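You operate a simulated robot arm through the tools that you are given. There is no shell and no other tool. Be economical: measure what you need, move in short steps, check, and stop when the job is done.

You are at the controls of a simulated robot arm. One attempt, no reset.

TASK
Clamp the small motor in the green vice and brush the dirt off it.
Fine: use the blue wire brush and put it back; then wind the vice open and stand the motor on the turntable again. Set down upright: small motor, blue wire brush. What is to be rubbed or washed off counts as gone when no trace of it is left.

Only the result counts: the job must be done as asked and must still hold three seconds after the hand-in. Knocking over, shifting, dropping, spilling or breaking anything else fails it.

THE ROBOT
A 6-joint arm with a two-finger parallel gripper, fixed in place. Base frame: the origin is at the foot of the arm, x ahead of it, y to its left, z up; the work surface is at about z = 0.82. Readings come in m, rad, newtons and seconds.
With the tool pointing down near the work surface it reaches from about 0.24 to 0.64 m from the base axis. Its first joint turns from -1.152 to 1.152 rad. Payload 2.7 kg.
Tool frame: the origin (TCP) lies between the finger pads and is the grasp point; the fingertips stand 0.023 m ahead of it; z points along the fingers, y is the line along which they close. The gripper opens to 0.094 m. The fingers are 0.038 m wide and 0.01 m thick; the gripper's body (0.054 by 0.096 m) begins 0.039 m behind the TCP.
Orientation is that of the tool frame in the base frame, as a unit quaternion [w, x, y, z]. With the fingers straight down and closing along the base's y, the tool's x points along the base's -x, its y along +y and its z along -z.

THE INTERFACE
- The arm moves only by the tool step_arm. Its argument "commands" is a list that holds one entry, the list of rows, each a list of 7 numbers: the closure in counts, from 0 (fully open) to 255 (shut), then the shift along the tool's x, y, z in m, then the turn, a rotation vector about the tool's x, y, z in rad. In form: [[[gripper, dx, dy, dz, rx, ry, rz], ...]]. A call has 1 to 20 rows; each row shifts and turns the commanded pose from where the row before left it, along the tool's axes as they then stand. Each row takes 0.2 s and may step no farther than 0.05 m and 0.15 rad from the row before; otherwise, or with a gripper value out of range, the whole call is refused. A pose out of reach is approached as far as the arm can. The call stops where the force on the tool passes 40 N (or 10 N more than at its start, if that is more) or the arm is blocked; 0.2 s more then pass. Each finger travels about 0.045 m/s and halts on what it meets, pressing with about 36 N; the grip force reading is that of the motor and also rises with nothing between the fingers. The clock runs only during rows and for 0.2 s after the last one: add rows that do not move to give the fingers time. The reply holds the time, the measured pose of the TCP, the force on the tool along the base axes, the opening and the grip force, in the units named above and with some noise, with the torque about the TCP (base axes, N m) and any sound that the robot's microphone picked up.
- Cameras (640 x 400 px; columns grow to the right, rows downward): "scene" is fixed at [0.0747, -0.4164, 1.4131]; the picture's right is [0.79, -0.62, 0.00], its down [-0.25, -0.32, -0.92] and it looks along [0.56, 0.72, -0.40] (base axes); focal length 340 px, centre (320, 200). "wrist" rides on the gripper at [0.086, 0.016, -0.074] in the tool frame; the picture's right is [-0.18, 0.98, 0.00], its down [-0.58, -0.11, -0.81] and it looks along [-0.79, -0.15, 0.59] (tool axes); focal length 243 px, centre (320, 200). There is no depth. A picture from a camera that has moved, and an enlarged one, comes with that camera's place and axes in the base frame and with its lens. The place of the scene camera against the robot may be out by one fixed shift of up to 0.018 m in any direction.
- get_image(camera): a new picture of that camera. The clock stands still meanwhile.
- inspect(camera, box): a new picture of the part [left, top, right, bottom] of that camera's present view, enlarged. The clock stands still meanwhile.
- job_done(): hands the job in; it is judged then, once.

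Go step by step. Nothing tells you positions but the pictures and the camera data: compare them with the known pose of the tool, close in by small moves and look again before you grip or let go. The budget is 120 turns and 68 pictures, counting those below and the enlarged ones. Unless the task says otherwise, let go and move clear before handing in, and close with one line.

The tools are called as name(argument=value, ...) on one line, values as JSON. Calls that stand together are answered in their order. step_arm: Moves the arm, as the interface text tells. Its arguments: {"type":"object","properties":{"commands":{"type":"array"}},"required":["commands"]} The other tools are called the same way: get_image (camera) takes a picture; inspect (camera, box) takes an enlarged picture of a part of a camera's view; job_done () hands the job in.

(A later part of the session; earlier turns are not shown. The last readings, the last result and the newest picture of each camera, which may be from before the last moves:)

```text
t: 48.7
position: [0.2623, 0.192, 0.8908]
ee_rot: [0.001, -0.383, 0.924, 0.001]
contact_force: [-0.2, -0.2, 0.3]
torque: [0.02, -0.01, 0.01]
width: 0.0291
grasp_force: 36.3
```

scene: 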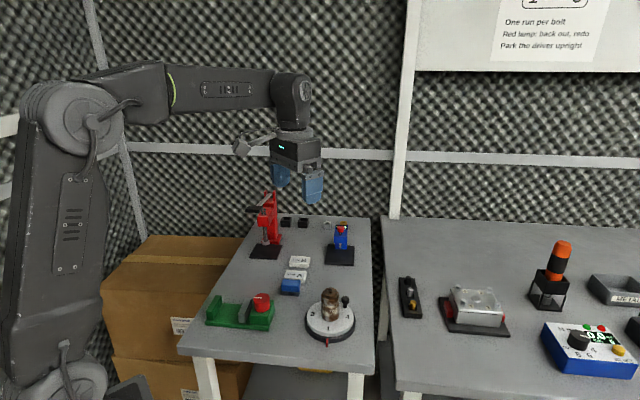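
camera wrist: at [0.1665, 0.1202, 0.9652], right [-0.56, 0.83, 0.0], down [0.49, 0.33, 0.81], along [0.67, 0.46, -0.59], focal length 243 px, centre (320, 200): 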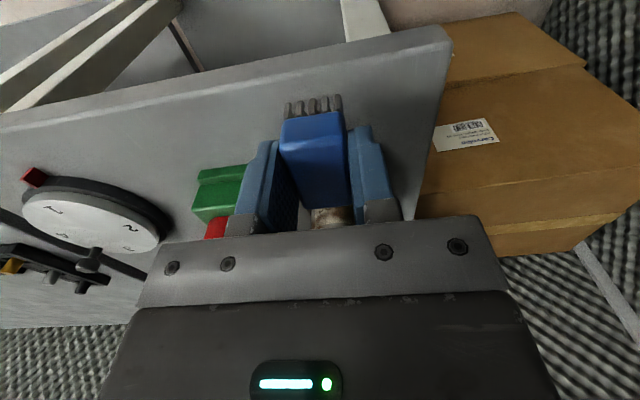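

step_arm(commands=[[[230, -0.002, 0, 0, 0, 0, 0], [230, -0.002, 0, 0, 0, 0, 0], [230, -0.002, 0, 0, 0, 0, 0], [230, 0, 0, 0, 0, 0, 0]]])

get_image(camera="wrist")

```text
t: 49.7
position: [0.2677, 0.1961, 0.8915]
ee_rot: [0.001, -0.382, 0.924, 0.001]
contact_force: [-2.3, 0.0, -0.9]
torque: [-0.01, 0.09, 0.04]
width: 0.0292
grasp_force: 35.8
```

```text
30 pictures are left
camera wrist: at [0.1957, 0.1465, 0.9651], right [-0.56, 0.83, 0.0], down [0.49, 0.33, 0.81], along [0.67, 0.46, -0.59], focal length 243 px, centre (320, 200)
```

wrist: 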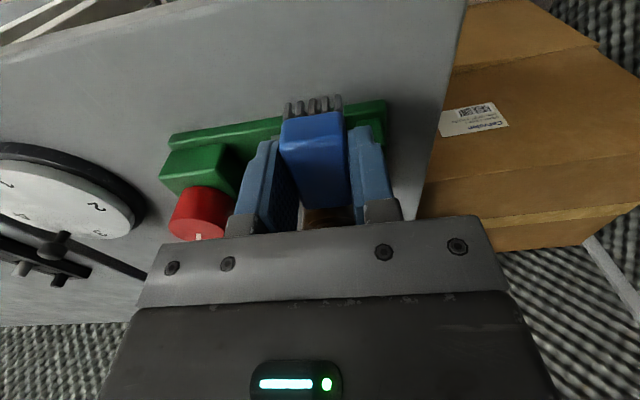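

Light contact. I'll back off, tilt the bristles forward by 0.2 rad so they lead, and press again before stroking up and down.

step_arm(commands=[[[230, 0.012, 0, 0, 0, 0, 0], [230, 0, 0, 0, 0, -0.1, 0], [230, 0, 0, 0, 0, -0.1, 0], [230, -0.004, 0, 0, 0, 0, 0], [230, -0.002, 0, 0, 0, 0, 0], [230, -0.002, 0, 0, 0, 0, 0], [230, 0, 0, 0, 0, 0, 0]]])

```text
t: 51.3
position: [0.2645, 0.1931, 0.8925]
ee_rot: [0.093, -0.38, 0.919, 0.038]
contact_force: [0.2, -1.7, -0.1]
torque: [0.01, 0.02, -0.02]
width: 0.0292
grasp_force: 36.2
```

step_arm(commands=[[[230, -0.003, 0, 0, 0, 0, 0], [230, 0.002, 0, 0.0098, 0, 0, 0], [230, 0.002, 0, 0.0098, 0, 0, 0], [230, -0.002, 0, -0.0098, 0, 0, 0], [230, -0.002, 0, -0.0098, 0, 0, 0], [230, -0.002, 0, -0.0098, 0, 0, 0], [230, -0.002, 0, -0.0098, 0, 0, 0], [230, 0.002, 0, 0.0098, 0, 0, 0], [230, 0.002, 0, 0.0098, 0, 0, 0], [230, 0.002, 0, 0.0098, 0, 0, 0], [230, 0.002, 0, 0.0098, 0, 0, 0], [230, 0, 0, 0, 0, 0, 0]]])

```text
t: 52.1
position: [0.2679, 0.1951, 0.8806]
ee_rot: [0.096, -0.38, 0.919, 0.04]
contact_force: [-9.7, -5.8, 19.1]
torque: [0.34, 0.35, 0.27]
width: 0.0296
grasp_force: 36.4
stopped in row 3: the force on the tool passed its limit (the readings are from after the stop); the commanded pose is now the measured one
```

The fingers touched the jaw tops, so I'll stay above that height. I'll stroke the upper part and see whether it cleans.

step_arm(commands=[[[230, -0.001, 0, -0.004, 0, 0, 0], [230, -0.002, 0, -0.0098, 0, 0, 0], [230, -0.002, 0, -0.0098, 0, 0, 0], [230, -0.002, 0, -0.0098, 0, 0, 0], [230, 0.002, 0, 0.0098, 0, 0, 0], [230, 0.002, 0, 0.0098, 0, 0, 0], [230, 0.002, 0, 0.0098, 0, 0, 0], [230, -0.002, 0, -0.0098, 0, 0, 0], [230, -0.002, 0, -0.0098, 0, 0, 0], [230, -0.002, 0, -0.0098, 0, 0, 0], [230, 0, 0, 0, 0, 0, 0]]])

inspect(camera="scene", box=[190, 250, 290, 330])

```text
t: 54.5
position: [0.2683, 0.196, 0.9142]
ee_rot: [0.096, -0.381, 0.919, 0.039]
contact_force: [-0.7, -1.2, -1.4]
torque: [-0.07, 0.04, -0.01]
width: 0.0289
grasp_force: 36.0
```

```text
5.00 times, centred on (240, 290) of scene
camera zoom: at [0.0747, -0.4164, 1.4131], right [0.79, -0.62, 0.0], down [-0.25, -0.32, -0.92], along [0.56, 0.72, -0.4], focal length 1697 px, centre (720, -250)
```

zoom: 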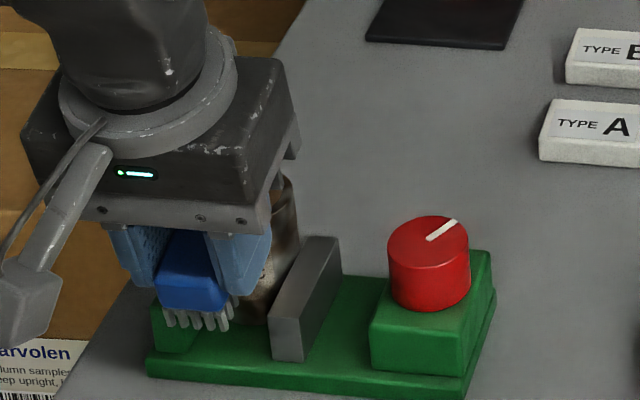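

step_arm(commands=[[[230, 0.03, 0, -0.03, 0, 0, 0], [230, 0.0, -0.045, -0.02, 0, 0, 0], [230, 0.0, -0.045, -0.02, 0, 0, 0], [230, 0.0, -0.04, 0, 0, 0, 0], [230, 0, 0, 0, 0, 0, 0]]])

inspect(camera="scene", box=[190, 250, 290, 330])

```text
t: 55.7
position: [0.3285, 0.0705, 0.9773]
ee_rot: [0.096, -0.38, 0.919, 0.04]
contact_force: [0.0, -0.5, -1.1]
torque: [0.0, -0.02, -0.02]
width: 0.0292
grasp_force: 35.9
```

```text
5.00 times, centred on (240, 290) of scene
camera zoom: at [0.0747, -0.4164, 1.4131], right [0.79, -0.62, 0.0], down [-0.25, -0.32, -0.92], along [0.56, 0.72, -0.4], focal length 1697 px, centre (720, -250)
```

zoom: 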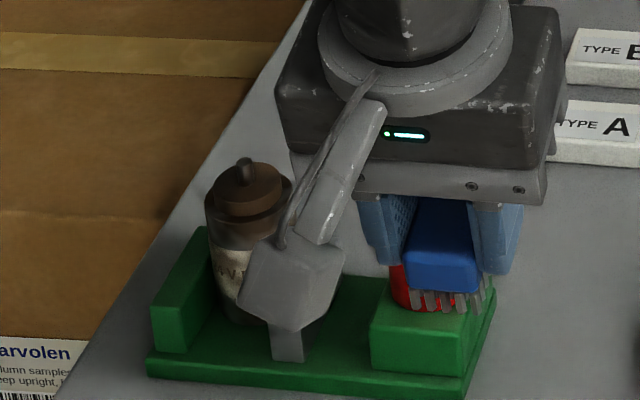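

step_arm(commands=[[[230, 0.0, -0.03, -0.03, 0, 0.1, 0], [230, 0.0, -0.03, -0.03, 0, 0.1, 0], [230, 0.0, -0.03, 0, 0, 0, 0], [230, 0, 0, 0, 0, 0, 0]]])

inspect(camera="scene", box=[210, 275, 270, 325])

```text
t: 56.7
position: [0.3862, 0.0024, 1.0373]
ee_rot: [0.003, -0.382, 0.924, 0.001]
contact_force: [0.2, -0.6, -1.4]
torque: [-0.02, 0.03, -0.04]
width: 0.0293
grasp_force: 36.1
```

```text
8.00 times, centred on (240, 300) of scene
camera zoom: at [0.0748, -0.4164, 1.4131], right [0.79, -0.62, 0.0], down [-0.25, -0.32, -0.92], along [0.56, 0.72, -0.4], focal length 2716 px, centre (960, -600)
```

zoom: 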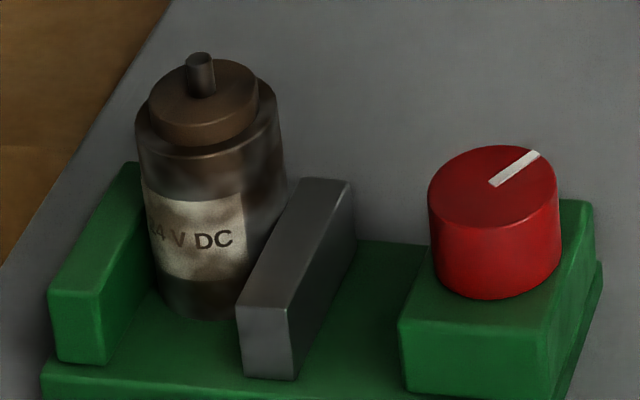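

Dirt has clearly faded across the whole motor, so brushing works. I'll go back along the same path and do more strokes with slightly firmer contact.

step_arm(commands=[[[230, 0, 0.03, 0, 0, 0, 0], [230, 0, 0.03, 0.03, 0, -0.1, 0], [230, 0.006, 0.03, 0.03, 0, -0.1, 0], [230, 0, 0.04, 0, 0, 0, 0], [230, 0, 0.043, 0.02, 0, 0, 0], [230, 0, 0.043, 0.02, 0, 0, 0], [230, 0, 0, 0.024, 0, 0, 0], [230, 0, 0, 0, 0, 0, 0]]])

```text
t: 58.5
position: [0.2436, 0.1628, 0.9126]
ee_rot: [0.096, -0.38, 0.919, 0.04]
contact_force: [0.6, 0.1, -1.1]
torque: [0.02, 0.01, 0.06]
width: 0.0295
grasp_force: 36.0
```

step_arm(commands=[[[230, -0.02, 0, 0.004, 0, 0, 0], [230, -0.015, 0, 0.012, 0, 0, 0], [230, -0.005, 0, 0.001, 0, 0, 0], [230, -0.003, 0, 0.0005, 0, 0, 0], [230, 0, 0, 0, 0, 0, 0]]])

```text
t: 59.7
position: [0.2728, 0.1956, 0.9048]
ee_rot: [0.095, -0.38, 0.919, 0.039]
contact_force: [-0.7, -0.6, -1.9]
torque: [-0.05, 0.04, -0.03]
width: 0.0292
grasp_force: 35.7
```

step_arm(commands=[[[230, -0.002, 0, 0, 0, 0, 0], [230, 0.002, 0, 0.0098, 0, 0, 0], [230, 0.002, 0, 0.0078, 0, 0, 0], [230, -0.002, 0, -0.0098, 0, 0, 0], [230, -0.002, 0, -0.0098, 0, 0, 0], [230, 0.002, 0, 0.0098, 0, 0, 0], [230, 0.002, 0, 0.0098, 0, 0, 0], [230, -0.002, 0, -0.0098, 0, 0, 0], [230, -0.002, 0, -0.0098, 0, 0, 0], [230, 0.002, 0, 0.0098, 0, 0, 0], [230, 0.002, 0, 0.0098, 0, 0, 0], [230, -0.002, 0, -0.0098, 0, 0, 0], [230, -0.002, 0, -0.0098, 0, 0, 0], [230, 0.002, 0, 0.0098, 0, 0, 0], [230, 0.002, 0, 0.0098, 0, 0, 0], [230, -0.002, 0, -0.0098, 0, 0, 0], [230, -0.002, 0, -0.0098, 0, 0, 0], [230, 0.002, 0, 0.0098, 0, 0, 0], [230, 0.002, 0, 0.0098, 0, 0, 0], [230, 0, 0, 0, 0, 0, 0]]])

inspect(camera="scene", box=[200, 260, 280, 325])

```text
t: 63.9
position: [0.2751, 0.1975, 0.8869]
ee_rot: [0.095, -0.381, 0.919, 0.04]
contact_force: [0.3, 0.8, -0.8]
torque: [0.04, -0.04, 0.0]
width: 0.029
grasp_force: 36.3
```

```text
6.15 times, centred on (240, 292) of scene
camera zoom: at [0.0748, -0.4164, 1.4131], right [0.79, -0.62, 0.0], down [-0.25, -0.32, -0.92], along [0.56, 0.72, -0.4], focal length 2089 px, centre (812, -369)
```

zoom: 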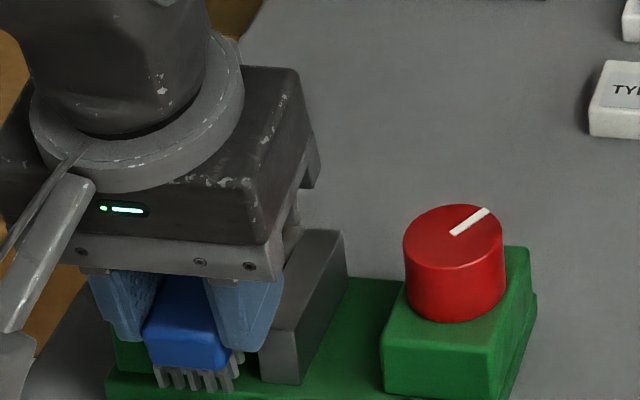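

Forces were tiny; I'll press further forward for a real contact, then stroke.

step_arm(commands=[[[230, -0.002, 0, -0.001, 0, 0, 0], [230, -0.002, 0, 0, 0, 0, 0], [230, -0.002, 0, 0, 0, 0, 0], [230, 0, 0, 0, 0, 0, 0]]])

get_image(camera="wrist")

```text
t: 64.9
position: [0.2792, 0.2008, 0.8891]
ee_rot: [0.095, -0.38, 0.919, 0.04]
contact_force: [-1.2, -1.2, -0.6]
torque: [-0.05, 0.02, -0.02]
width: 0.0293
grasp_force: 35.8
```

```text
25 pictures are left
camera wrist: at [0.1967, 0.1421, 0.9431], right [-0.57, 0.82, 0.04], down [0.36, 0.21, 0.91], along [0.74, 0.53, -0.42], focal length 243 px, centre (320, 200)
```

wrist: 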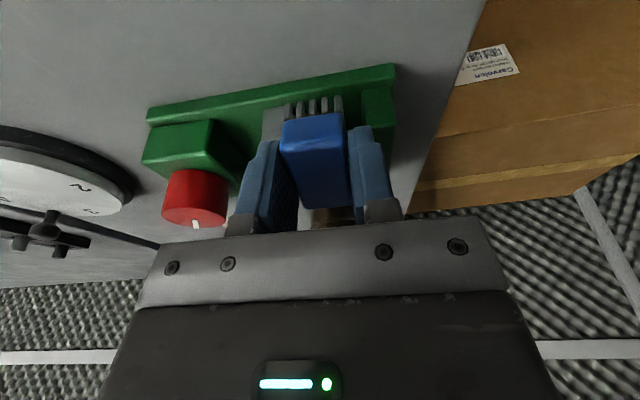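

step_arm(commands=[[[230, -0.002, 0, 0, 0, 0, 0], [230, -0.002, 0, 0, 0, 0, 0], [230, -0.002, 0, 0, 0, 0, 0], [230, 0, 0, 0, 0, 0, 0]]])

```text
t: 65.9
position: [0.2829, 0.2045, 0.8902]
ee_rot: [0.095, -0.381, 0.919, 0.04]
contact_force: [-1.5, 0.2, -0.4]
torque: [0.0, 0.02, -0.01]
width: 0.0294
grasp_force: 36.3
```

inspect(camera="scene", box=[200, 260, 280, 325])

```text
6.15 times, centred on (240, 292) of scene
camera zoom: at [0.0747, -0.4164, 1.4131], right [0.79, -0.62, 0.0], down [-0.25, -0.32, -0.92], along [0.56, 0.72, -0.4], focal length 2089 px, centre (812, -369)
```

zoom: 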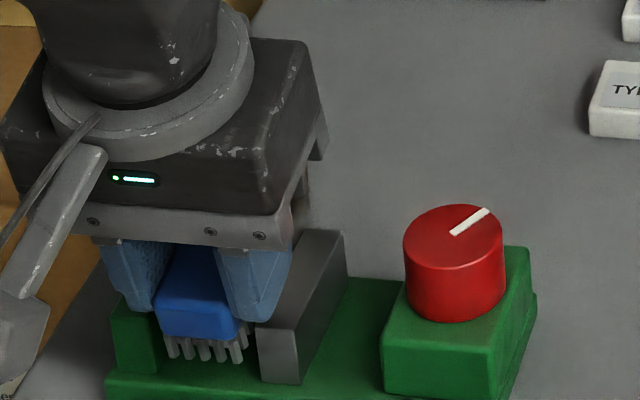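

Odd: there's no firm contact though the brush should be against the motor. I'll retreat and look at the motor's state.

step_arm(commands=[[[230, 0.03, 0, -0.006, 0, 0, 0], [230, 0.03, 0, -0.03, 0, 0, 0], [230, 0.0, -0.045, -0.02, 0, 0, 0], [230, 0.0, -0.045, -0.02, 0, 0, 0], [230, 0.0, -0.045, -0.02, 0, 0, 0], [230, 0.0, -0.045, -0.02, 0, 0, 0], [230, 0, -0.03, 0, 0, 0, 0], [230, 0, 0, 0, 0, 0, 0]]])

inspect(camera="scene", box=[200, 260, 330, 325])

```text
t: 67.7
position: [0.3718, -0.0027, 0.9922]
ee_rot: [0.097, -0.381, 0.919, 0.04]
contact_force: [0.5, 0.3, -0.4]
torque: [-0.01, -0.01, 0.02]
width: 0.0292
grasp_force: 35.8
```

```text
4.92 times, centred on (265, 292) of scene
camera zoom: at [0.0748, -0.4164, 1.4131], right [0.79, -0.62, 0.0], down [-0.25, -0.32, -0.92], along [0.56, 0.72, -0.4], focal length 1671 px, centre (591, -255)
```

zoom: 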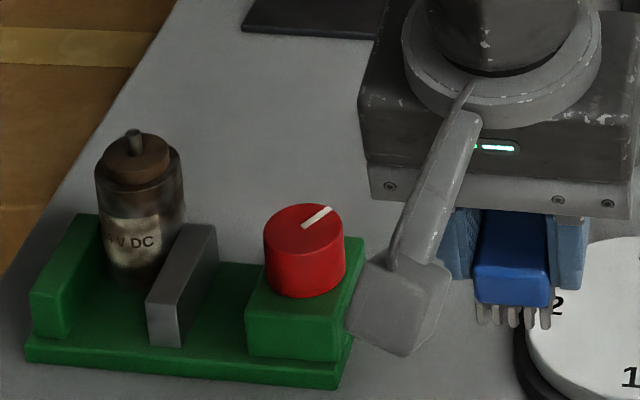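

The motor slid about 3 cm along the jaws away from the arm, so the clamp is weak that way, though the dirt has faded further. I'll brush from the far side, nudging it back to the jaw centre. First untilt, rise, move around and turn 180°.

step_arm(commands=[[[230, 0, 0, -0.03, 0, 0.1, 0], [230, 0, 0, -0.02, 0, 0.1, 0], [230, -0.0339, 0.0313, 0, 0, 0, 0], [230, -0.0339, 0.0313, 0, 0, 0, 0], [230, -0.0339, 0.0313, 0, 0, 0, 0], [230, -0.0339, 0.0313, 0, 0, 0, 0], [230, -0.0339, 0.0313, 0, 0, 0, 0], [230, -0.0339, 0.0313, 0, 0, 0, 0], [230, -0.0339, 0.0313, 0, 0, 0, 0], [230, 0, 0, 0, 0, 0, 0]]])

step_arm(commands=[[[230, 0, 0, 0, 0, 0, 0.15], [230, 0, 0, 0, 0, 0, 0.15], [230, 0, 0, 0, 0, 0, 0.15], [230, 0, 0, 0, 0, 0, 0.15], [230, 0, 0, 0, 0, 0, 0.15], [230, 0, 0, 0, 0, 0, 0.15], [230, 0, 0, 0, 0, 0, 0.15], [230, 0, 0, 0, 0, 0, 0.15], [230, 0, 0, 0, 0, 0, 0.15], [230, 0, 0, 0, 0, 0, 0.15], [230, 0, 0, 0, 0, 0, 0.15], [230, 0, 0, 0, 0, 0, 0.15], [230, 0, 0, 0, 0, 0, 0.15], [230, 0, 0, 0, 0, 0, 0.15], [230, 0, 0, 0, 0, 0, 0.15], [230, 0, 0, 0, 0, 0, 0.15], [230, 0, 0, 0, 0, 0, 0.15], [230, 0, 0, 0, 0, 0, 0.15], [230, 0, 0, 0, 0, 0, 0.15], [230, 0, 0, 0, 0, 0, 0.15]]])

```text
t: 69.9
position: [0.3791, 0.3163, 1.0406]
ee_rot: [0.004, -0.382, 0.924, 0.001]
contact_force: [-0.7, 0.1, -1.2]
torque: [0.01, 0.02, 0.03]
width: 0.0295
grasp_force: 35.7
```

```text
t: 74.1
position: [0.3788, 0.3148, 1.0426]
ee_rot: [-0.001, 0.895, 0.446, 0.003]
contact_force: [0.2, -0.1, -1.2]
torque: [-0.01, 0.03, 0.01]
width: 0.0293
grasp_force: 36.1
```

step_arm(commands=[[[230, 0, 0, 0.04, 0, 0, 0.142], [230, 0, 0, 0.04, 0, 0, 0], [230, 0, 0, 0.04, 0, 0, 0], [230, 0, 0, 0.03, 0, 0, 0], [230, 0, 0, 0, 0, 0, 0]]])

get_image(camera="wrist")

inspect(camera="scene", box=[200, 250, 290, 325])

```text
t: 75.3
position: [0.4183, 0.2659, 0.889]
ee_rot: [-0.004, 0.923, 0.384, 0.003]
contact_force: [0.0, 0.0, -0.2]
torque: [0.03, 0.0, -0.04]
width: 0.0293
grasp_force: 36.1
out of reach, approached as far as the arm can: row 1, 2, 3
```

```text
22 pictures are left
camera wrist: at [0.491, 0.3165, 0.9639], right [0.57, -0.82, -0.01], down [-0.49, -0.34, 0.8], along [-0.66, -0.45, -0.6], focal length 243 px, centre (320, 200)
```

wrist: 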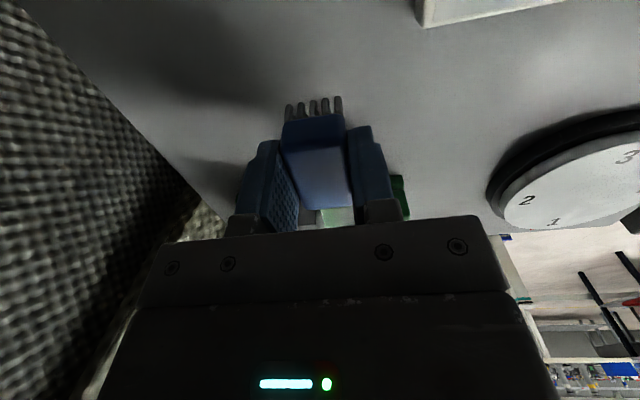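

```text
5.33 times, centred on (245, 288) of scene
camera zoom: at [0.0748, -0.4164, 1.4131], right [0.79, -0.62, 0.0], down [-0.25, -0.32, -0.92], along [0.56, 0.72, -0.4], focal length 1810 px, centre (720, -267)
```

zoom: 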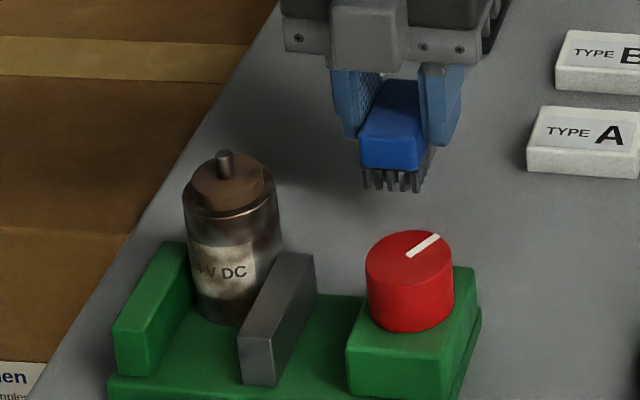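

The wrist limit prevents the full 135°, but 127° was reachable. I'll rotate back 8° and line up behind the motor at low height.

step_arm(commands=[[[230, 0, 0, 0, 0, 0, -0.142], [230, 0.0056, -0.0206, 0, 0, 0, 0], [230, 0.0056, -0.0206, 0, 0, 0, 0], [230, 0.0056, -0.0206, 0.005, 0, 0, 0], [230, 0, 0, 0.005, 0, 0, 0], [230, 0, 0, 0, 0, 0, 0]]])

get_image(camera="wrist")

```text
t: 76.7
position: [0.3786, 0.3181, 0.8801]
ee_rot: [-0.002, 0.894, 0.448, 0.005]
contact_force: [0.3, 0.0, -0.6]
torque: [0.01, 0.0, 0.01]
width: 0.0295
grasp_force: 35.2
```

```text
20 pictures are left
camera wrist: at [0.4429, 0.3774, 0.9538], right [0.68, -0.74, 0.0], down [-0.44, -0.41, 0.8], along [-0.59, -0.54, -0.6], focal length 243 px, centre (320, 200)
```

wrist: 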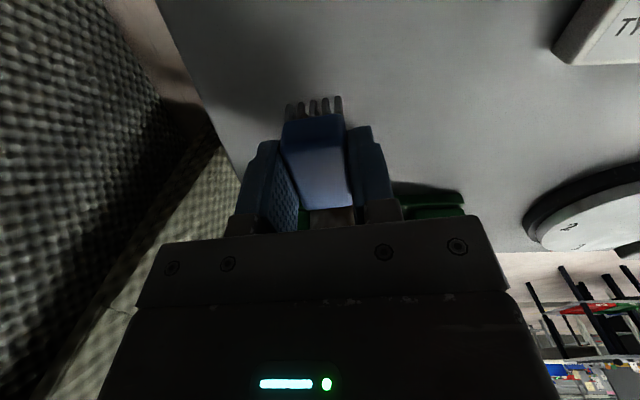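

step_arm(commands=[[[230, -0.0149, -0.0021, 0, 0, 0, 0], [230, -0.0149, -0.0021, 0, 0, 0, 0], [230, -0.004, -0.0006, 0, 0, 0, 0], [230, -0.002, -0.0003, 0, 0, 0, 0], [230, 0, 0, 0, 0, 0, 0]]])

step_arm(commands=[[[230, -0.002, -0.0003, 0, 0, 0, 0], [230, -0.002, -0.0003, 0, 0, 0, 0], [230, -0.002, -0.0003, 0, 0, 0, 0], [230, 0, 0, 0, 0, 0, 0]]])

inspect(camera="scene", box=[200, 250, 290, 325])

```text
t: 77.9
position: [0.3522, 0.2923, 0.879]
ee_rot: [-0.002, 0.894, 0.448, 0.003]
contact_force: [-0.3, -0.1, 0.5]
torque: [0.0, 0.02, -0.04]
width: 0.0293
grasp_force: 36.1
```

```text
t: 78.9
position: [0.3475, 0.2882, 0.8793]
ee_rot: [-0.003, 0.894, 0.447, 0.004]
contact_force: [0.5, 0.5, -1.4]
torque: [-0.04, -0.04, 0.02]
width: 0.0292
grasp_force: 36.6
```

```text
5.33 times, centred on (245, 288) of scene
camera zoom: at [0.0748, -0.4164, 1.4131], right [0.79, -0.62, 0.0], down [-0.25, -0.32, -0.92], along [0.56, 0.72, -0.4], focal length 1810 px, centre (720, -267)
```

zoom: 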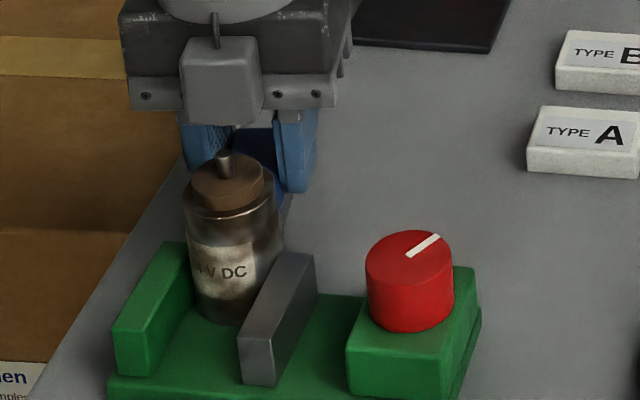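

The brush is right behind the motor now. I'll make vertical strokes while advancing a little each time.

step_arm(commands=[[[230, -0.003, -0.0004, 0, 0, 0, 0], [230, -0.001, 0, -0.012, 0, 0, 0], [230, -0.001, 0, -0.012, 0, 0, 0], [230, -0.001, 0, 0.012, 0, 0, 0], [230, -0.001, 0, 0.012, 0, 0, 0], [230, -0.001, 0, -0.012, 0, 0, 0], [230, -0.001, 0, -0.012, 0, 0, 0], [230, -0.001, 0, 0.012, 0, 0, 0], [230, -0.001, 0, 0.012, 0, 0, 0], [230, -0.001, 0, -0.012, 0, 0, 0], [230, -0.001, 0, -0.012, 0, 0, 0], [230, -0.001, 0, 0.012, 0, 0, 0], [230, -0.001, 0, 0.012, 0, 0, 0], [230, 0, 0, 0, 0, 0, 0]]])

inspect(camera="scene", box=[200, 250, 290, 325])

```text
t: 81.9
position: [0.3382, 0.2762, 0.8785]
ee_rot: [-0.002, 0.894, 0.447, 0.004]
contact_force: [-0.7, 0.1, 0.2]
torque: [0.0, 0.0, 0.01]
width: 0.0293
grasp_force: 36.3
```

```text
5.33 times, centred on (245, 288) of scene
camera zoom: at [0.0748, -0.4163, 1.4131], right [0.79, -0.62, 0.0], down [-0.25, -0.32, -0.92], along [0.56, 0.72, -0.4], focal length 1810 px, centre (720, -267)
```

zoom: 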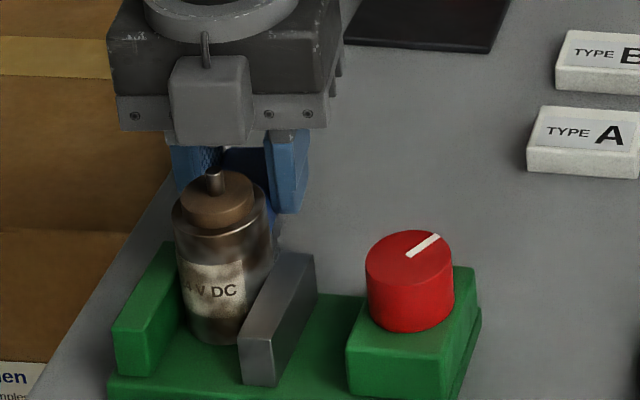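

It's sliding back toward the jaw centre and getting cleaner. Continuing the same strokes.

step_arm(commands=[[[230, -0.001, 0, -0.012, 0, 0, 0], [230, -0.001, 0, -0.012, 0, 0, 0], [230, -0.001, 0, 0.012, 0, 0, 0], [230, -0.001, 0, 0.012, 0, 0, 0], [230, -0.001, 0, -0.012, 0, 0, 0], [230, -0.001, 0, -0.012, 0, 0, 0], [230, -0.001, 0, 0.012, 0, 0, 0], [230, -0.001, 0, 0.012, 0, 0, 0], [230, -0.001, 0, -0.012, 0, 0, 0], [230, -0.001, 0, -0.012, 0, 0, 0], [230, -0.001, 0, 0.012, 0, 0, 0], [230, -0.001, 0, 0.012, 0, 0, 0], [230, -0.001, 0, -0.012, 0, 0, 0], [230, -0.001, 0, -0.012, 0, 0, 0], [230, -0.001, 0, 0.012, 0, 0, 0], [230, -0.001, 0, 0.012, 0, 0, 0], [230, 0, 0, 0, 0, 0, 0]]])

inspect(camera="scene", box=[200, 260, 270, 325])

```text
t: 85.4
position: [0.3299, 0.2641, 0.8823]
ee_rot: [-0.002, 0.894, 0.448, 0.004]
contact_force: [-4.8, -2.4, 7.9]
torque: [-0.05, 0.35, 0.1]
width: 0.0295
grasp_force: 36.2
stopped in row 17: the force on the tool passed its limit (the readings are from after the stop); the commanded pose is now the measured one
```

```text
6.15 times, centred on (235, 292) of scene
camera zoom: at [0.0746, -0.4165, 1.413], right [0.79, -0.62, 0.0], down [-0.25, -0.32, -0.92], along [0.56, 0.72, -0.4], focal length 2089 px, centre (843, -369)
```

zoom: 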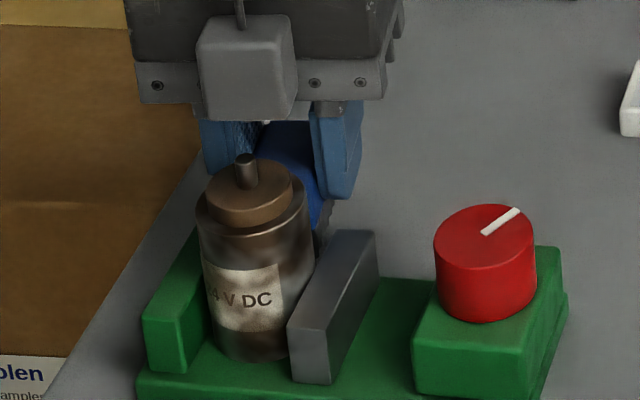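

The motor is back at the jaw centre; the fingers grazed the jaw, so I'll stay higher. Continuing strokes on the upper body.

step_arm(commands=[[[230, 0, 0, -0.008, 0, 0, 0], [230, -0.001, 0, -0.012, 0, 0, 0], [230, 0, 0, -0.012, 0, 0, 0], [230, 0, 0, 0.012, 0, 0, 0], [230, 0, 0, 0.012, 0, 0, 0], [230, 0, 0, -0.012, 0, 0, 0], [230, -0.001, 0, -0.012, 0, 0, 0], [230, 0, 0, 0.012, 0, 0, 0], [230, 0, 0, 0.012, 0, 0, 0], [230, -0.001, 0, -0.012, 0, 0, 0], [230, 0, 0, -0.012, 0, 0, 0], [230, 0, 0, 0.012, 0, 0, 0], [230, 0, 0, 0.012, 0, 0, 0], [230, 0, 0, -0.012, 0, 0, 0], [230, 0, 0, -0.012, 0, 0, 0], [230, 0, 0, 0.012, 0, 0, 0], [230, 0, 0, 0.012, 0, 0, 0], [230, 0, 0, 0, 0, 0, 0]]])

inspect(camera="scene", box=[200, 260, 270, 325])

```text
t: 89.2
position: [0.3286, 0.2612, 0.8919]
ee_rot: [-0.002, 0.894, 0.448, 0.005]
contact_force: [0.0, 0.8, -0.9]
torque: [0.01, 0.01, 0.01]
width: 0.0294
grasp_force: 35.7
```

```text
6.15 times, centred on (235, 292) of scene
camera zoom: at [0.0748, -0.4163, 1.4131], right [0.79, -0.62, 0.0], down [-0.25, -0.32, -0.92], along [0.56, 0.72, -0.4], focal length 2089 px, centre (843, -369)
```

zoom: 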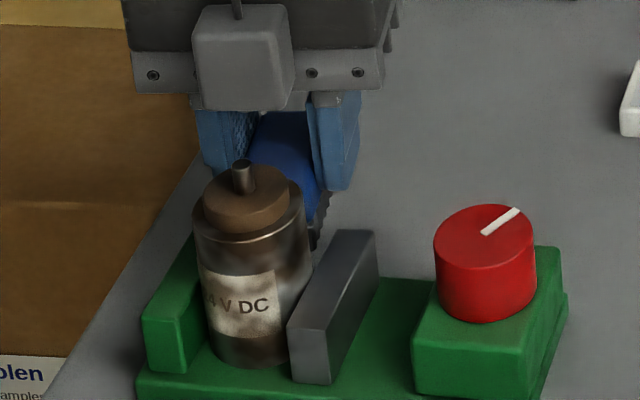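

Cleaner again. Now side-to-side strokes (the motor can't move along the vice axis) above jaw height.

step_arm(commands=[[[230, -0.001, 0, -0.006, 0, 0, 0], [230, -0.001, 0.01, 0, 0, 0, 0], [230, 0, -0.01, 0, 0, 0, 0], [230, 0, -0.01, -0.003, 0, 0, 0], [230, 0, 0.01, 0, 0, 0, 0], [230, -0.001, 0.01, 0, 0, 0, 0], [230, 0, -0.01, 0, 0, 0, 0], [230, 0, -0.01, 0.003, 0, 0, 0], [230, 0, 0.01, 0, 0, 0, 0], [230, 0, 0.01, 0, 0, 0, 0], [230, 0, -0.01, 0, 0, 0, 0], [230, 0, -0.01, 0, 0, 0, 0], [230, 0, 0.01, 0, 0, 0, 0], [230, 0, 0.01, 0, 0, 0, 0], [230, 0, -0.01, 0, 0, 0, 0], [230, 0, -0.01, 0, 0, 0, 0], [230, 0, 0.01, 0, 0, 0, 0], [230, 0, 0, 0, 0, 0, 0]]])

inspect(camera="scene", box=[200, 260, 270, 325])

```text
t: 93.0
position: [0.3255, 0.262, 0.8965]
ee_rot: [-0.001, 0.894, 0.448, 0.005]
contact_force: [1.1, 0.9, -0.3]
torque: [0.02, 0.02, -0.01]
width: 0.0293
grasp_force: 35.5
```

```text
6.15 times, centred on (235, 292) of scene
camera zoom: at [0.0748, -0.4163, 1.4131], right [0.79, -0.62, 0.0], down [-0.25, -0.32, -0.92], along [0.56, 0.72, -0.4], focal length 2089 px, centre (843, -369)
```

zoom: 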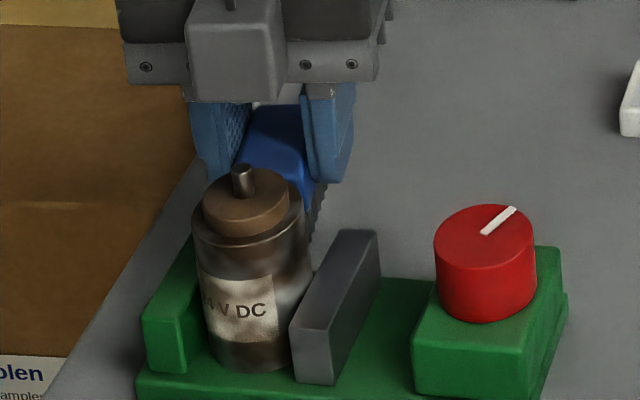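

Slower now: the movable jaw has backed off about 2 mm, so the clamp is loose and pressing has no support. I'll return the brush to its place, retighten the vice, then brush again. Retreating first.

step_arm(commands=[[[230, 0.03, 0, 0, 0, 0, 0], [230, 0.01, 0, -0.04, 0, 0, 0], [230, 0, 0, -0.04, 0, 0, -0.15], [230, 0, 0, 0, 0, 0, -0.15], [230, 0, 0, 0, 0, 0, -0.15], [230, 0, 0, 0, 0, 0, -0.15], [230, 0, 0, 0, 0, 0, -0.15], [230, 0, 0, 0, 0, 0, -0.15], [230, 0, 0, 0, 0, 0, -0.15], [230, 0, 0, 0, 0, 0, -0.15], [230, 0, 0, 0, 0, 0, -0.15], [230, 0, 0, 0, 0, 0, -0.08], [230, 0, 0, 0, 0, 0, 0]]])

```text
t: 95.8
position: [0.3494, 0.2914, 0.9776]
ee_rot: [0.001, 0.382, 0.924, 0.005]
contact_force: [-0.2, 0.0, 0.1]
torque: [0.03, -0.03, -0.01]
width: 0.029
grasp_force: 35.9
```

step_arm(commands=[[[230, -0.0365, 0.0066, 0, 0, 0, 0], [230, -0.0365, 0.0066, 0, 0, 0, 0], [230, -0.0364, 0.0066, 0, 0, 0, 0], [230, -0.0364, 0.0066, 0, 0, 0, 0], [230, 0, 0, 0.04, 0, 0, 0], [230, 0, 0, 0.04, 0, 0, 0], [230, 0, 0, 0.025, 0, 0, 0], [230, 0, 0, 0, 0, 0, 0]]])

inspect(camera="scene", box=[200, 245, 330, 325])

```text
t: 97.6
position: [0.4724, 0.2075, 0.8734]
ee_rot: [0.001, 0.382, 0.924, 0.005]
contact_force: [-0.4, -0.3, -1.0]
torque: [0.02, 0.0, -0.01]
width: 0.0293
grasp_force: 35.8
```

```text
4.92 times, centred on (265, 285) of scene
camera zoom: at [0.0748, -0.4164, 1.4131], right [0.79, -0.62, 0.0], down [-0.25, -0.32, -0.92], along [0.56, 0.72, -0.4], focal length 1671 px, centre (591, -218)
```

zoom: 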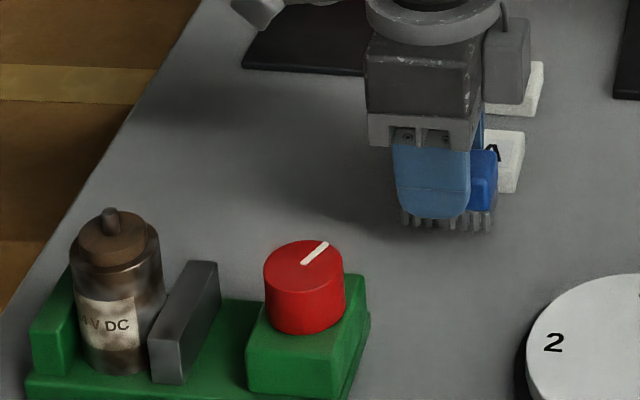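

step_arm(commands=[[[230, 0, 0, 0.008, 0, 0, 0], [230, 0, 0, 0.005, 0, 0, 0], [230, 0, 0, 0.002, 0, 0, 0], [230, 0, 0, 0, 0, 0, 0]]])

step_arm(commands=[[[230, 0, 0, 0.001, 0, 0, 0], [136, 0, 0, 0, 0, 0, 0], [136, 0, 0, 0, 0, 0, 0], [136, 0, 0, 0, 0, 0, 0], [136, 0, 0, -0.01, 0, 0, 0], [136, 0, 0, -0.04, 0, 0, 0], [136, 0, 0, -0.045, 0, 0, 0], [136, 0, 0, 0, 0, 0, 0]]])

```text
t: 98.6
position: [0.472, 0.208, 0.8588]
ee_rot: [0.003, 0.382, 0.924, 0.005]
contact_force: [-1.9, -0.3, 4.3]
torque: [-0.09, 0.06, -0.01]
width: 0.0293
grasp_force: 35.8
```

```text
t: 100.4
position: [0.4723, 0.2079, 0.9516]
ee_rot: [0.002, 0.382, 0.924, 0.005]
contact_force: [0.1, -0.1, 0.9]
torque: [-0.01, -0.01, 0.0]
width: 0.0442
grasp_force: 0.2
```

Brush is back in place. Now to the knob, at (0.363, 0.160), to retighten.

step_arm(commands=[[[110, 0.0144, -0.0371, 0, 0, 0, 0], [110, 0.0144, -0.0371, 0, 0, 0, 0], [110, 0.0144, -0.0371, 0, 0, 0, 0], [110, 0, 0, 0.03, 0, 0, 0], [110, 0, 0, 0.025, 0, 0, 0], [110, 0, 0, 0.008, 0, 0, 0], [110, 0, 0, 0, 0, 0, 0], [255, 0, 0, 0, 0, 0, 0], [255, 0, 0, 0, 0, 0, 0], [255, 0, 0, 0, 0, 0, 0], [255, 0, 0, 0, 0, 0, 0]]])

```text
t: 102.8
position: [0.3638, 0.1586, 0.8876]
ee_rot: [0.001, 0.383, 0.924, 0.003]
contact_force: [-7.2, -9.4, 3.4]
torque: [-0.71, 0.68, 0.0]
width: 0.0377
grasp_force: 44.6
```

step_arm(commands=[[[255, 0, -0.0015, 0, 0, 0, 0], [255, 0, 0, 0, 0, 0, 0.1], [255, 0, 0, 0, 0, 0, 0.1], [255, 0, 0, 0, 0, 0, 0.1], [255, 0, 0, 0, 0, 0, 0.1], [255, 0, 0, 0, 0, 0, 0]]])

step_arm(commands=[[[255, 0, 0, 0, 0, 0, 0.06], [255, 0, 0, 0, 0, 0, 0.06], [255, 0, 0, 0, 0, 0, 0.06], [255, 0, 0, 0, 0, 0, 0]]])

```text
t: 104.2
position: [0.3626, 0.1601, 0.8878]
ee_rot: [0.002, 0.558, 0.83, 0.006]
contact_force: [4.4, 9.4, -5.5]
torque: [-0.73, 0.51, 0.81]
width: 0.0379
grasp_force: 45.0
```

```text
t: 105.2
position: [0.3625, 0.1589, 0.8878]
ee_rot: [0.001, 0.63, 0.776, 0.006]
contact_force: [12.9, 6.4, -3.0]
torque: [-0.5, 0.72, 0.66]
width: 0.0379
grasp_force: 45.2
```

inspect(camera="scene", box=[200, 260, 270, 325])

```text
6.15 times, centred on (235, 292) of scene
camera zoom: at [0.0751, -0.4162, 1.4131], right [0.79, -0.62, 0.0], down [-0.25, -0.32, -0.91], along [0.56, 0.72, -0.4], focal length 2089 px, centre (843, -369)
```

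zoom: 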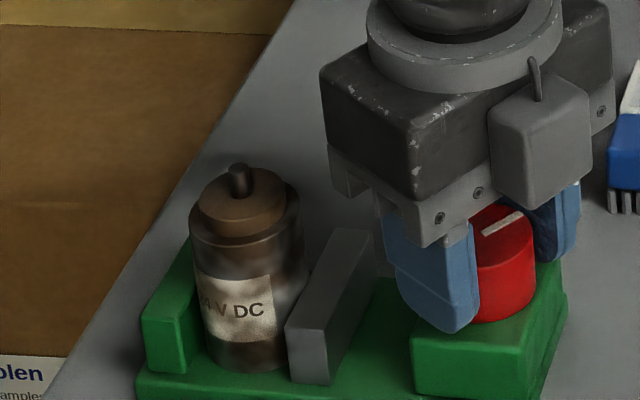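

Tight again. Releasing the knob and re-gripping the brush 8 mm further toward one end, so more of it sticks out.

step_arm(commands=[[[110, 0, 0, 0, 0, 0, 0], [110, 0, 0, 0, 0, 0, 0], [110, 0, 0, 0, 0, 0, 0], [110, 0, 0, -0.03, 0, 0, 0], [110, 0, 0, -0.045, 0, 0, 0], [136, 0, 0, -0.015, 0, 0, -0.15], [136, 0, 0, 0, 0, 0, -0.15], [136, 0, 0, 0, 0, 0, -0.15], [136, 0, 0, 0, 0, 0, -0.127], [136, -0.0116, 0.0374, 0, 0, 0, 0], [136, -0.0116, 0.0374, 0, 0, 0, 0], [136, -0.0116, 0.0374, 0, 0, 0, 0], [136, 0, 0, 0.04, 0, 0, 0], [136, 0, 0, 0, 0, 0, 0]]])

```text
t: 108.2
position: [0.4666, 0.2125, 0.9381]
ee_rot: [0.003, 0.384, 0.923, 0.005]
contact_force: [-0.4, 0.3, 0.9]
torque: [0.01, 0.02, -0.02]
width: 0.0438
grasp_force: 0.1
```

step_arm(commands=[[[136, 0.001, 0.0006, 0.03, 0, 0, 0], [136, 0, 0, 0.03, 0, 0, 0], [136, 0, 0, 0.012, 0, 0, 0], [136, 0, 0, 0.008, 0, 0, 0], [136, 0, 0, 0, 0, 0, 0], [230, 0, 0, 0, 0, 0, 0], [230, 0, 0, 0, 0, 0, 0], [230, 0, 0, 0, 0, 0, 0], [230, 0, 0, 0, 0, 0, 0]]])

```text
t: 110.2
position: [0.4663, 0.2151, 0.857]
ee_rot: [0.002, 0.384, 0.923, 0.005]
contact_force: [0.5, 0.1, 0.1]
torque: [0.02, 0.0, 0.02]
width: 0.0295
grasp_force: 36.0
```

Brush held again. Returning to the near side of the motor.

step_arm(commands=[[[230, 0, 0, -0.01, 0, 0, 0], [230, 0, 0, -0.04, 0, 0, 0], [230, 0, 0, -0.05, 0, 0, 0], [230, 0.0256, -0.0388, 0, 0, 0, 0], [230, 0.0256, -0.0388, 0, 0, 0, 0], [230, 0.0256, -0.0388, 0, 0, 0, 0], [230, 0.0256, -0.0388, 0, 0, 0, 0], [230, 0.0256, -0.0388, 0, 0, 0, 0], [230, 0, 0, 0, 0, 0, 0]]])

step_arm(commands=[[[230, 0, 0, 0, 0, 0, -0.15], [230, 0, 0, 0, 0, 0, -0.15], [230, 0, 0, 0, 0, 0, -0.15], [230, 0, 0, 0, 0, 0, -0.15], [230, 0, 0, 0, 0, 0, -0.15], [230, 0, 0, 0, 0, 0, -0.15], [230, 0, 0, 0, 0, 0, -0.15], [230, 0, 0, 0, 0, 0, -0.15], [230, 0, 0, 0, 0, 0, -0.15], [230, 0, 0, 0, 0, 0, -0.15], [230, 0, 0, 0, 0, 0, -0.071], [230, 0, 0, 0, 0, -0.1, 0], [230, 0, 0, 0, 0, -0.1, 0], [230, 0.005, 0, 0.025, 0, 0, 0], [230, 0.005, 0, 0.025, 0, 0, 0], [230, 0, 0, 0, 0, 0, 0]]])

```text
t: 112.2
position: [0.2352, 0.169, 0.9574]
ee_rot: [0.002, 0.383, 0.924, 0.005]
contact_force: [-0.4, -0.1, -0.5]
torque: [0.02, 0.03, 0.01]
width: 0.0292
grasp_force: 36.0
```

```text
t: 115.6
position: [0.2403, 0.1686, 0.9062]
ee_rot: [0.096, -0.38, 0.919, 0.039]
contact_force: [0.2, 0.0, -0.7]
torque: [-0.02, 0.02, -0.01]
width: 0.0293
grasp_force: 35.8
```

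step_arm(commands=[[[230, -0.003, 0.005, 0.0176, 0, 0, 0], [230, -0.0008, 0, 0.0, 0, 0, 0], [230, 0.0016, 0, 0.0118, 0, 0, 0], [230, -0.0032, 0, -0.0118, 0, 0, 0], [230, -0.0032, 0, -0.0118, 0, 0, 0], [230, 0.0016, 0, 0.0118, 0, 0, 0], [230, 0.0016, 0, 0.0118, 0, 0, 0], [230, -0.0032, 0, -0.0118, 0, 0, 0], [230, -0.0032, 0, -0.0118, 0, 0, 0], [230, 0.0016, 0, 0.0118, 0, 0, 0], [230, 0.0016, 0, 0.0118, 0, 0, 0], [230, -0.0032, 0, -0.0118, 0, 0, 0], [230, -0.0032, 0, -0.0118, 0, 0, 0], [230, 0.0016, 0, 0.0118, 0, 0, 0], [230, 0.0016, 0, 0.0118, 0, 0, 0], [230, -0.0032, 0, -0.0118, 0, 0, 0], [230, -0.0032, 0, -0.0118, 0, 0, 0], [230, 0.0016, 0, 0.0118, 0, 0, 0], [230, 0.0016, 0, 0.0118, 0, 0, 0], [230, 0, 0, 0, 0, 0, 0]]])

```text
t: 119.8
position: [0.2493, 0.1872, 0.8799]
ee_rot: [0.1, -0.381, 0.918, 0.041]
contact_force: [-4.0, 3.0, 25.1]
torque: [0.84, -0.21, 0.15]
width: 0.0296
grasp_force: 36.8
```

Vertical contact of 25 N appeared, so I'll raise a bit and look.

step_arm(commands=[[[230, -0.001, 0, -0.006, 0, 0, 0], [230, 0, 0, 0, 0, 0, 0]]])

inspect(camera="scene", box=[200, 260, 270, 325])

```text
t: 120.4
position: [0.2484, 0.1866, 0.8845]
ee_rot: [0.096, -0.38, 0.919, 0.04]
contact_force: [-0.1, -0.5, -0.9]
torque: [-0.02, 0.04, 0.01]
width: 0.0295
grasp_force: 35.9
```

```text
6.15 times, centred on (235, 292) of scene
camera zoom: at [0.0747, -0.4164, 1.4131], right [0.79, -0.62, 0.0], down [-0.25, -0.32, -0.92], along [0.56, 0.72, -0.4], focal length 2089 px, centre (843, -369)
```

zoom: 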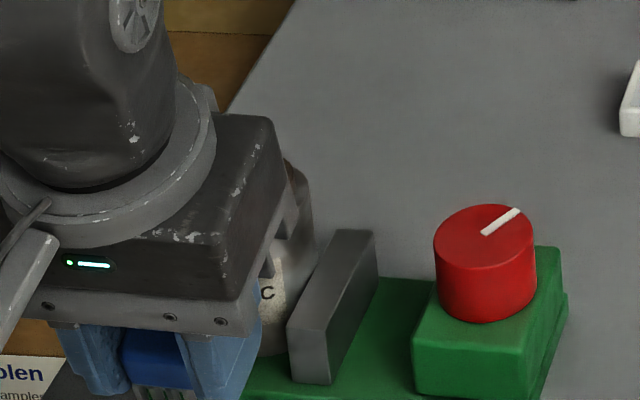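

The left finger meets the fixed jaw when low. I'll keep above TCP z 0.886 and stroke there.

step_arm(commands=[[[230, -0.001, 0, -0.003, 0, 0, 0], [230, -0.0032, 0, -0.0118, 0, 0, 0], [230, -0.0032, 0, -0.0118, 0, 0, 0], [230, 0.0016, 0, 0.0118, 0, 0, 0], [230, 0.0016, 0, 0.0118, 0, 0, 0], [230, -0.0032, 0, -0.0118, 0, 0, 0], [230, -0.0032, 0, -0.0118, 0, 0, 0], [230, 0.0016, 0, 0.0118, 0, 0, 0], [230, 0.0016, 0, 0.0118, 0, 0, 0], [230, -0.0032, 0, -0.0118, 0, 0, 0], [230, -0.0032, 0, -0.0118, 0, 0, 0], [230, 0.0016, 0, 0.0118, 0, 0, 0], [230, 0.0016, 0, 0.0118, 0, 0, 0], [230, -0.0032, 0, -0.0118, 0, 0, 0], [230, -0.0032, 0, -0.0118, 0, 0, 0], [230, 0.0016, 0, 0.0118, 0, 0, 0], [230, 0.0016, 0, 0.0118, 0, 0, 0], [230, -0.0032, 0, -0.0118, 0, 0, 0], [230, -0.0032, 0, -0.0118, 0, 0, 0], [230, 0, 0, 0, 0, 0, 0]]])

```text
t: 122.3
position: [0.2566, 0.1903, 0.8979]
ee_rot: [0.103, -0.379, 0.919, 0.042]
contact_force: [0.7, -1.0, 6.8]
torque: [0.16, -0.21, -0.06]
width: 0.0294
grasp_force: 35.9
stopped in row 9: the force on the tool passed its limit (the readings are from after the stop); the commanded pose is now the measured one
```

The bristles rode over the motor's shoulder at the top of the stroke. I'll back away and inspect the motor.

step_arm(commands=[[[230, 0, 0, -0.01, 0, 0, 0], [230, 0.02, 0, -0.004, 0, 0, 0], [230, 0.02, 0, -0.02, 0, 0, 0], [230, 0.0, -0.045, -0.02, 0, 0, 0], [230, 0.0, -0.045, -0.02, 0, 0, 0], [230, 0.0, -0.045, -0.02, 0, 0, 0], [230, 0.0, -0.045, 0, 0, 0, 0], [230, 0, -0.03, 0, 0, 0, 0], [230, 0, 0, 0, 0, 0, 0]]])

inspect(camera="scene", box=[205, 275, 265, 325])

```text
t: 124.3
position: [0.362, 0.0002, 0.9804]
ee_rot: [0.101, -0.38, 0.919, 0.042]
contact_force: [-0.1, -0.9, -1.4]
torque: [-0.02, 0.03, 0.01]
width: 0.0296
grasp_force: 36.6
```

```text
8.00 times, centred on (235, 300) of scene
camera zoom: at [0.0748, -0.4164, 1.4131], right [0.79, -0.62, 0.0], down [-0.25, -0.32, -0.92], along [0.56, 0.72, -0.4], focal length 2716 px, centre (1000, -600)
```

zoom: 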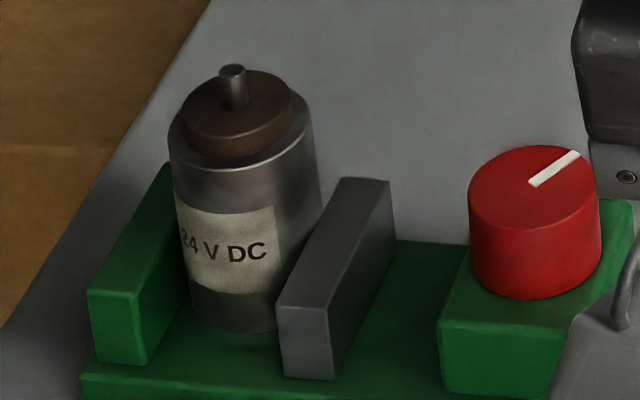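

Much cleaner: only faint traces remain on the label and lower body. One more careful pass at the same place, keeping the bristles below the shoulder.

step_arm(commands=[[[230, -0.0035, 0.0422, 0, 0, 0, 0], [230, -0.0035, 0.0422, 0, 0, 0, 0], [230, -0.0035, 0.0422, 0.007, 0, 0, 0], [230, -0.0035, 0.0422, 0.013, 0, 0, 0], [230, -0.0035, 0.0422, 0.013, 0, 0, 0], [230, 0.003, 0, 0.025, 0, 0, 0], [230, 0.003, 0, 0.02, 0, 0, 0], [230, 0, 0, 0, 0, 0, 0]]])

```text
t: 126.1
position: [0.2317, 0.1701, 0.9058]
ee_rot: [0.101, -0.379, 0.919, 0.041]
contact_force: [0.4, -0.1, -0.6]
torque: [-0.04, 0.0, -0.05]
width: 0.0294
grasp_force: 35.8
```

step_arm(commands=[[[230, 0.0, -0.001, 0.0145, 0, 0, 0], [230, -0.016, 0, 0.0035, 0, 0, 0], [230, -0.004, 0, 0.0005, 0, 0, 0], [230, -0.0032, 0, -0.0098, 0, 0, 0], [230, 0.0012, 0, 0.0098, 0, 0, 0], [230, -0.0032, 0, -0.0098, 0, 0, 0], [230, 0.0012, 0, 0.0098, 0, 0, 0], [230, -0.0032, 0, -0.0098, 0, 0, 0], [230, 0.0012, 0, 0.0098, 0, 0, 0], [230, -0.0032, 0, -0.0098, 0, 0, 0], [230, 0.0012, 0, 0.0098, 0, 0, 0], [230, -0.0032, 0, -0.0098, 0, 0, 0], [230, 0.0012, 0, 0.0098, 0, 0, 0], [230, -0.0032, 0, -0.0098, 0, 0, 0], [230, 0.0012, 0, 0.0098, 0, 0, 0], [230, -0.0032, 0, -0.0098, 0, 0, 0], [230, 0.0012, 0, 0.0098, 0, 0, 0], [230, -0.0032, 0, -0.0098, 0, 0, 0], [230, 0.0012, 0, 0.0098, 0, 0, 0], [230, 0, 0, 0, 0, 0, 0]]])

```text
t: 130.3
position: [0.2609, 0.197, 0.8966]
ee_rot: [0.103, -0.379, 0.919, 0.042]
contact_force: [-2.0, 0.0, 14.3]
torque: [0.37, -0.48, 0.02]
width: 0.0297
grasp_force: 35.5
```

step_arm(commands=[[[230, 0.0, 0, -0.008, 0, 0, 0], [230, 0.02, 0, 0.0, 0, 0, 0], [230, 0.004, 0, 0.016, 0, 0, 0], [230, -0.016, 0, 0.003, 0, 0, 0], [230, -0.004, 0, 0.001, 0, 0, 0], [230, -0.003, 0, -0.006, 0, 0, 0], [230, -0.0002, 0, 0.006, 0, 0, 0], [230, -0.003, 0, -0.006, 0, 0, 0], [230, -0.0002, 0, 0.006, 0, 0, 0], [230, -0.003, 0, -0.006, 0, 0, 0], [230, -0.0002, 0, 0.006, 0, 0, 0], [230, -0.002, 0, -0.006, 0, 0, 0], [230, 0.001, 0, 0.006, 0, 0, 0], [230, -0.001, 0, -0.006, 0, 0, 0], [230, 0.001, 0, 0.006, 0, 0, 0], [230, 0, 0, 0, 0, 0, 0]]])

```text
t: 133.7
position: [0.2666, 0.2031, 0.8865]
ee_rot: [0.101, -0.379, 0.919, 0.042]
contact_force: [-1.0, -1.3, 0.5]
torque: [-0.01, -0.04, 0.0]
width: 0.0296
grasp_force: 36.0
```

step_arm(commands=[[[230, 0.025, 0, -0.005, 0, 0, 0], [230, 0.02, 0, -0.02, 0, 0, 0], [230, 0.01, 0, -0.035, 0, 0, 0], [230, 0.0, -0.045, -0.02, 0, 0, 0], [230, 0.0, -0.045, -0.02, 0, 0, 0], [230, 0.0, -0.045, -0.01, 0, 0, 0], [230, 0.0, -0.045, 0, 0, 0, 0], [230, 0, -0.03, 0, 0, 0, 0], [230, 0, 0, 0, 0, 0, 0]]])

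inspect(camera="scene", box=[205, 275, 265, 325])

```text
t: 135.7
position: [0.3642, 0.0009, 0.9849]
ee_rot: [0.101, -0.379, 0.919, 0.042]
contact_force: [-0.1, 0.2, 0.6]
torque: [-0.02, 0.0, 0.01]
width: 0.0298
grasp_force: 35.6
out of reach, approached as far as the arm can: row 3
```

```text
8.00 times, centred on (235, 300) of scene
camera zoom: at [0.0748, -0.4164, 1.4131], right [0.79, -0.62, 0.0], down [-0.25, -0.32, -0.92], along [0.56, 0.72, -0.4], focal length 2716 px, centre (1000, -600)
```

zoom: 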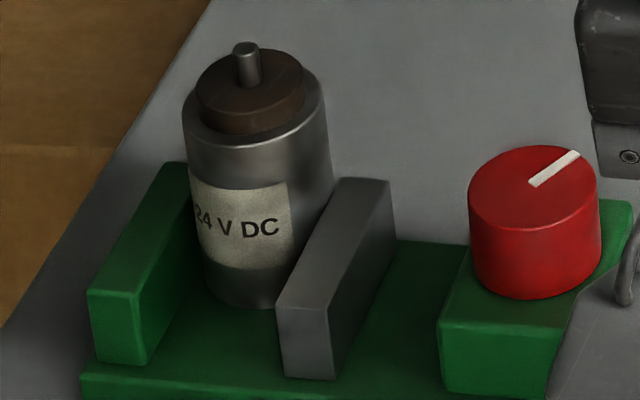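

Nearly spotless now. I'll do a final pass from the far side, which also nudges the motor back to the jaw centre.

step_arm(commands=[[[230, 0, 0, -0.03, 0, 0.1, 0], [230, 0, 0, -0.02, 0, 0.11, 0], [230, -0.0335, 0.0306, 0, 0, 0, 0], [230, -0.0335, 0.0306, 0, 0, 0, 0], [230, -0.0335, 0.0306, 0, 0, 0, 0], [230, -0.0335, 0.0306, 0, 0, 0, 0], [230, -0.0335, 0.0306, 0, 0, 0, 0], [230, -0.0335, 0.0306, 0, 0, 0, 0], [230, -0.0335, 0.0306, 0, 0, 0, 0], [230, 0, 0, 0, 0, 0, 0]]])

step_arm(commands=[[[230, 0, 0, 0, 0, 0, 0.15], [230, 0, 0, 0, 0, 0, 0.15], [230, 0, 0, 0, 0, 0, 0.15], [230, 0, 0, 0, 0, 0, 0.15], [230, 0, 0, 0, 0, 0, 0.15], [230, 0, 0, 0, 0, 0, 0.15], [230, 0, 0, 0, 0, 0, 0.15], [230, 0, 0, 0, 0, 0, 0.15], [230, 0, 0, 0, 0, 0, 0.15], [230, 0, 0, 0, 0, 0, 0.15], [230, 0, 0, 0, 0, 0, 0.15], [230, 0, 0, 0, 0, 0, 0.15], [230, 0, 0, 0, 0, 0, 0.15], [230, 0, 0, 0, 0, 0, 0.15], [230, 0, 0, 0, 0, 0, 0.15], [230, 0, 0, 0, 0, 0, 0.15], [230, 0, 0, 0, 0, 0, 0.15], [230, 0, 0, 0, 0, 0, 0.15], [230, 0, 0, 0, 0, 0, 0.15], [230, 0, 0, 0, 0, 0, 0.14]]])

```text
t: 137.9
position: [0.3709, 0.3096, 1.0355]
ee_rot: [0.005, -0.381, 0.925, 0.001]
contact_force: [0.2, -0.2, -0.3]
torque: [0.01, 0.03, 0.02]
width: 0.0297
grasp_force: 35.9
```

```text
t: 142.1
position: [0.3707, 0.3112, 1.0337]
ee_rot: [-0.001, 0.893, 0.449, 0.005]
contact_force: [0.0, -0.1, -0.9]
torque: [0.05, 0.0, -0.01]
width: 0.0297
grasp_force: 36.2
```

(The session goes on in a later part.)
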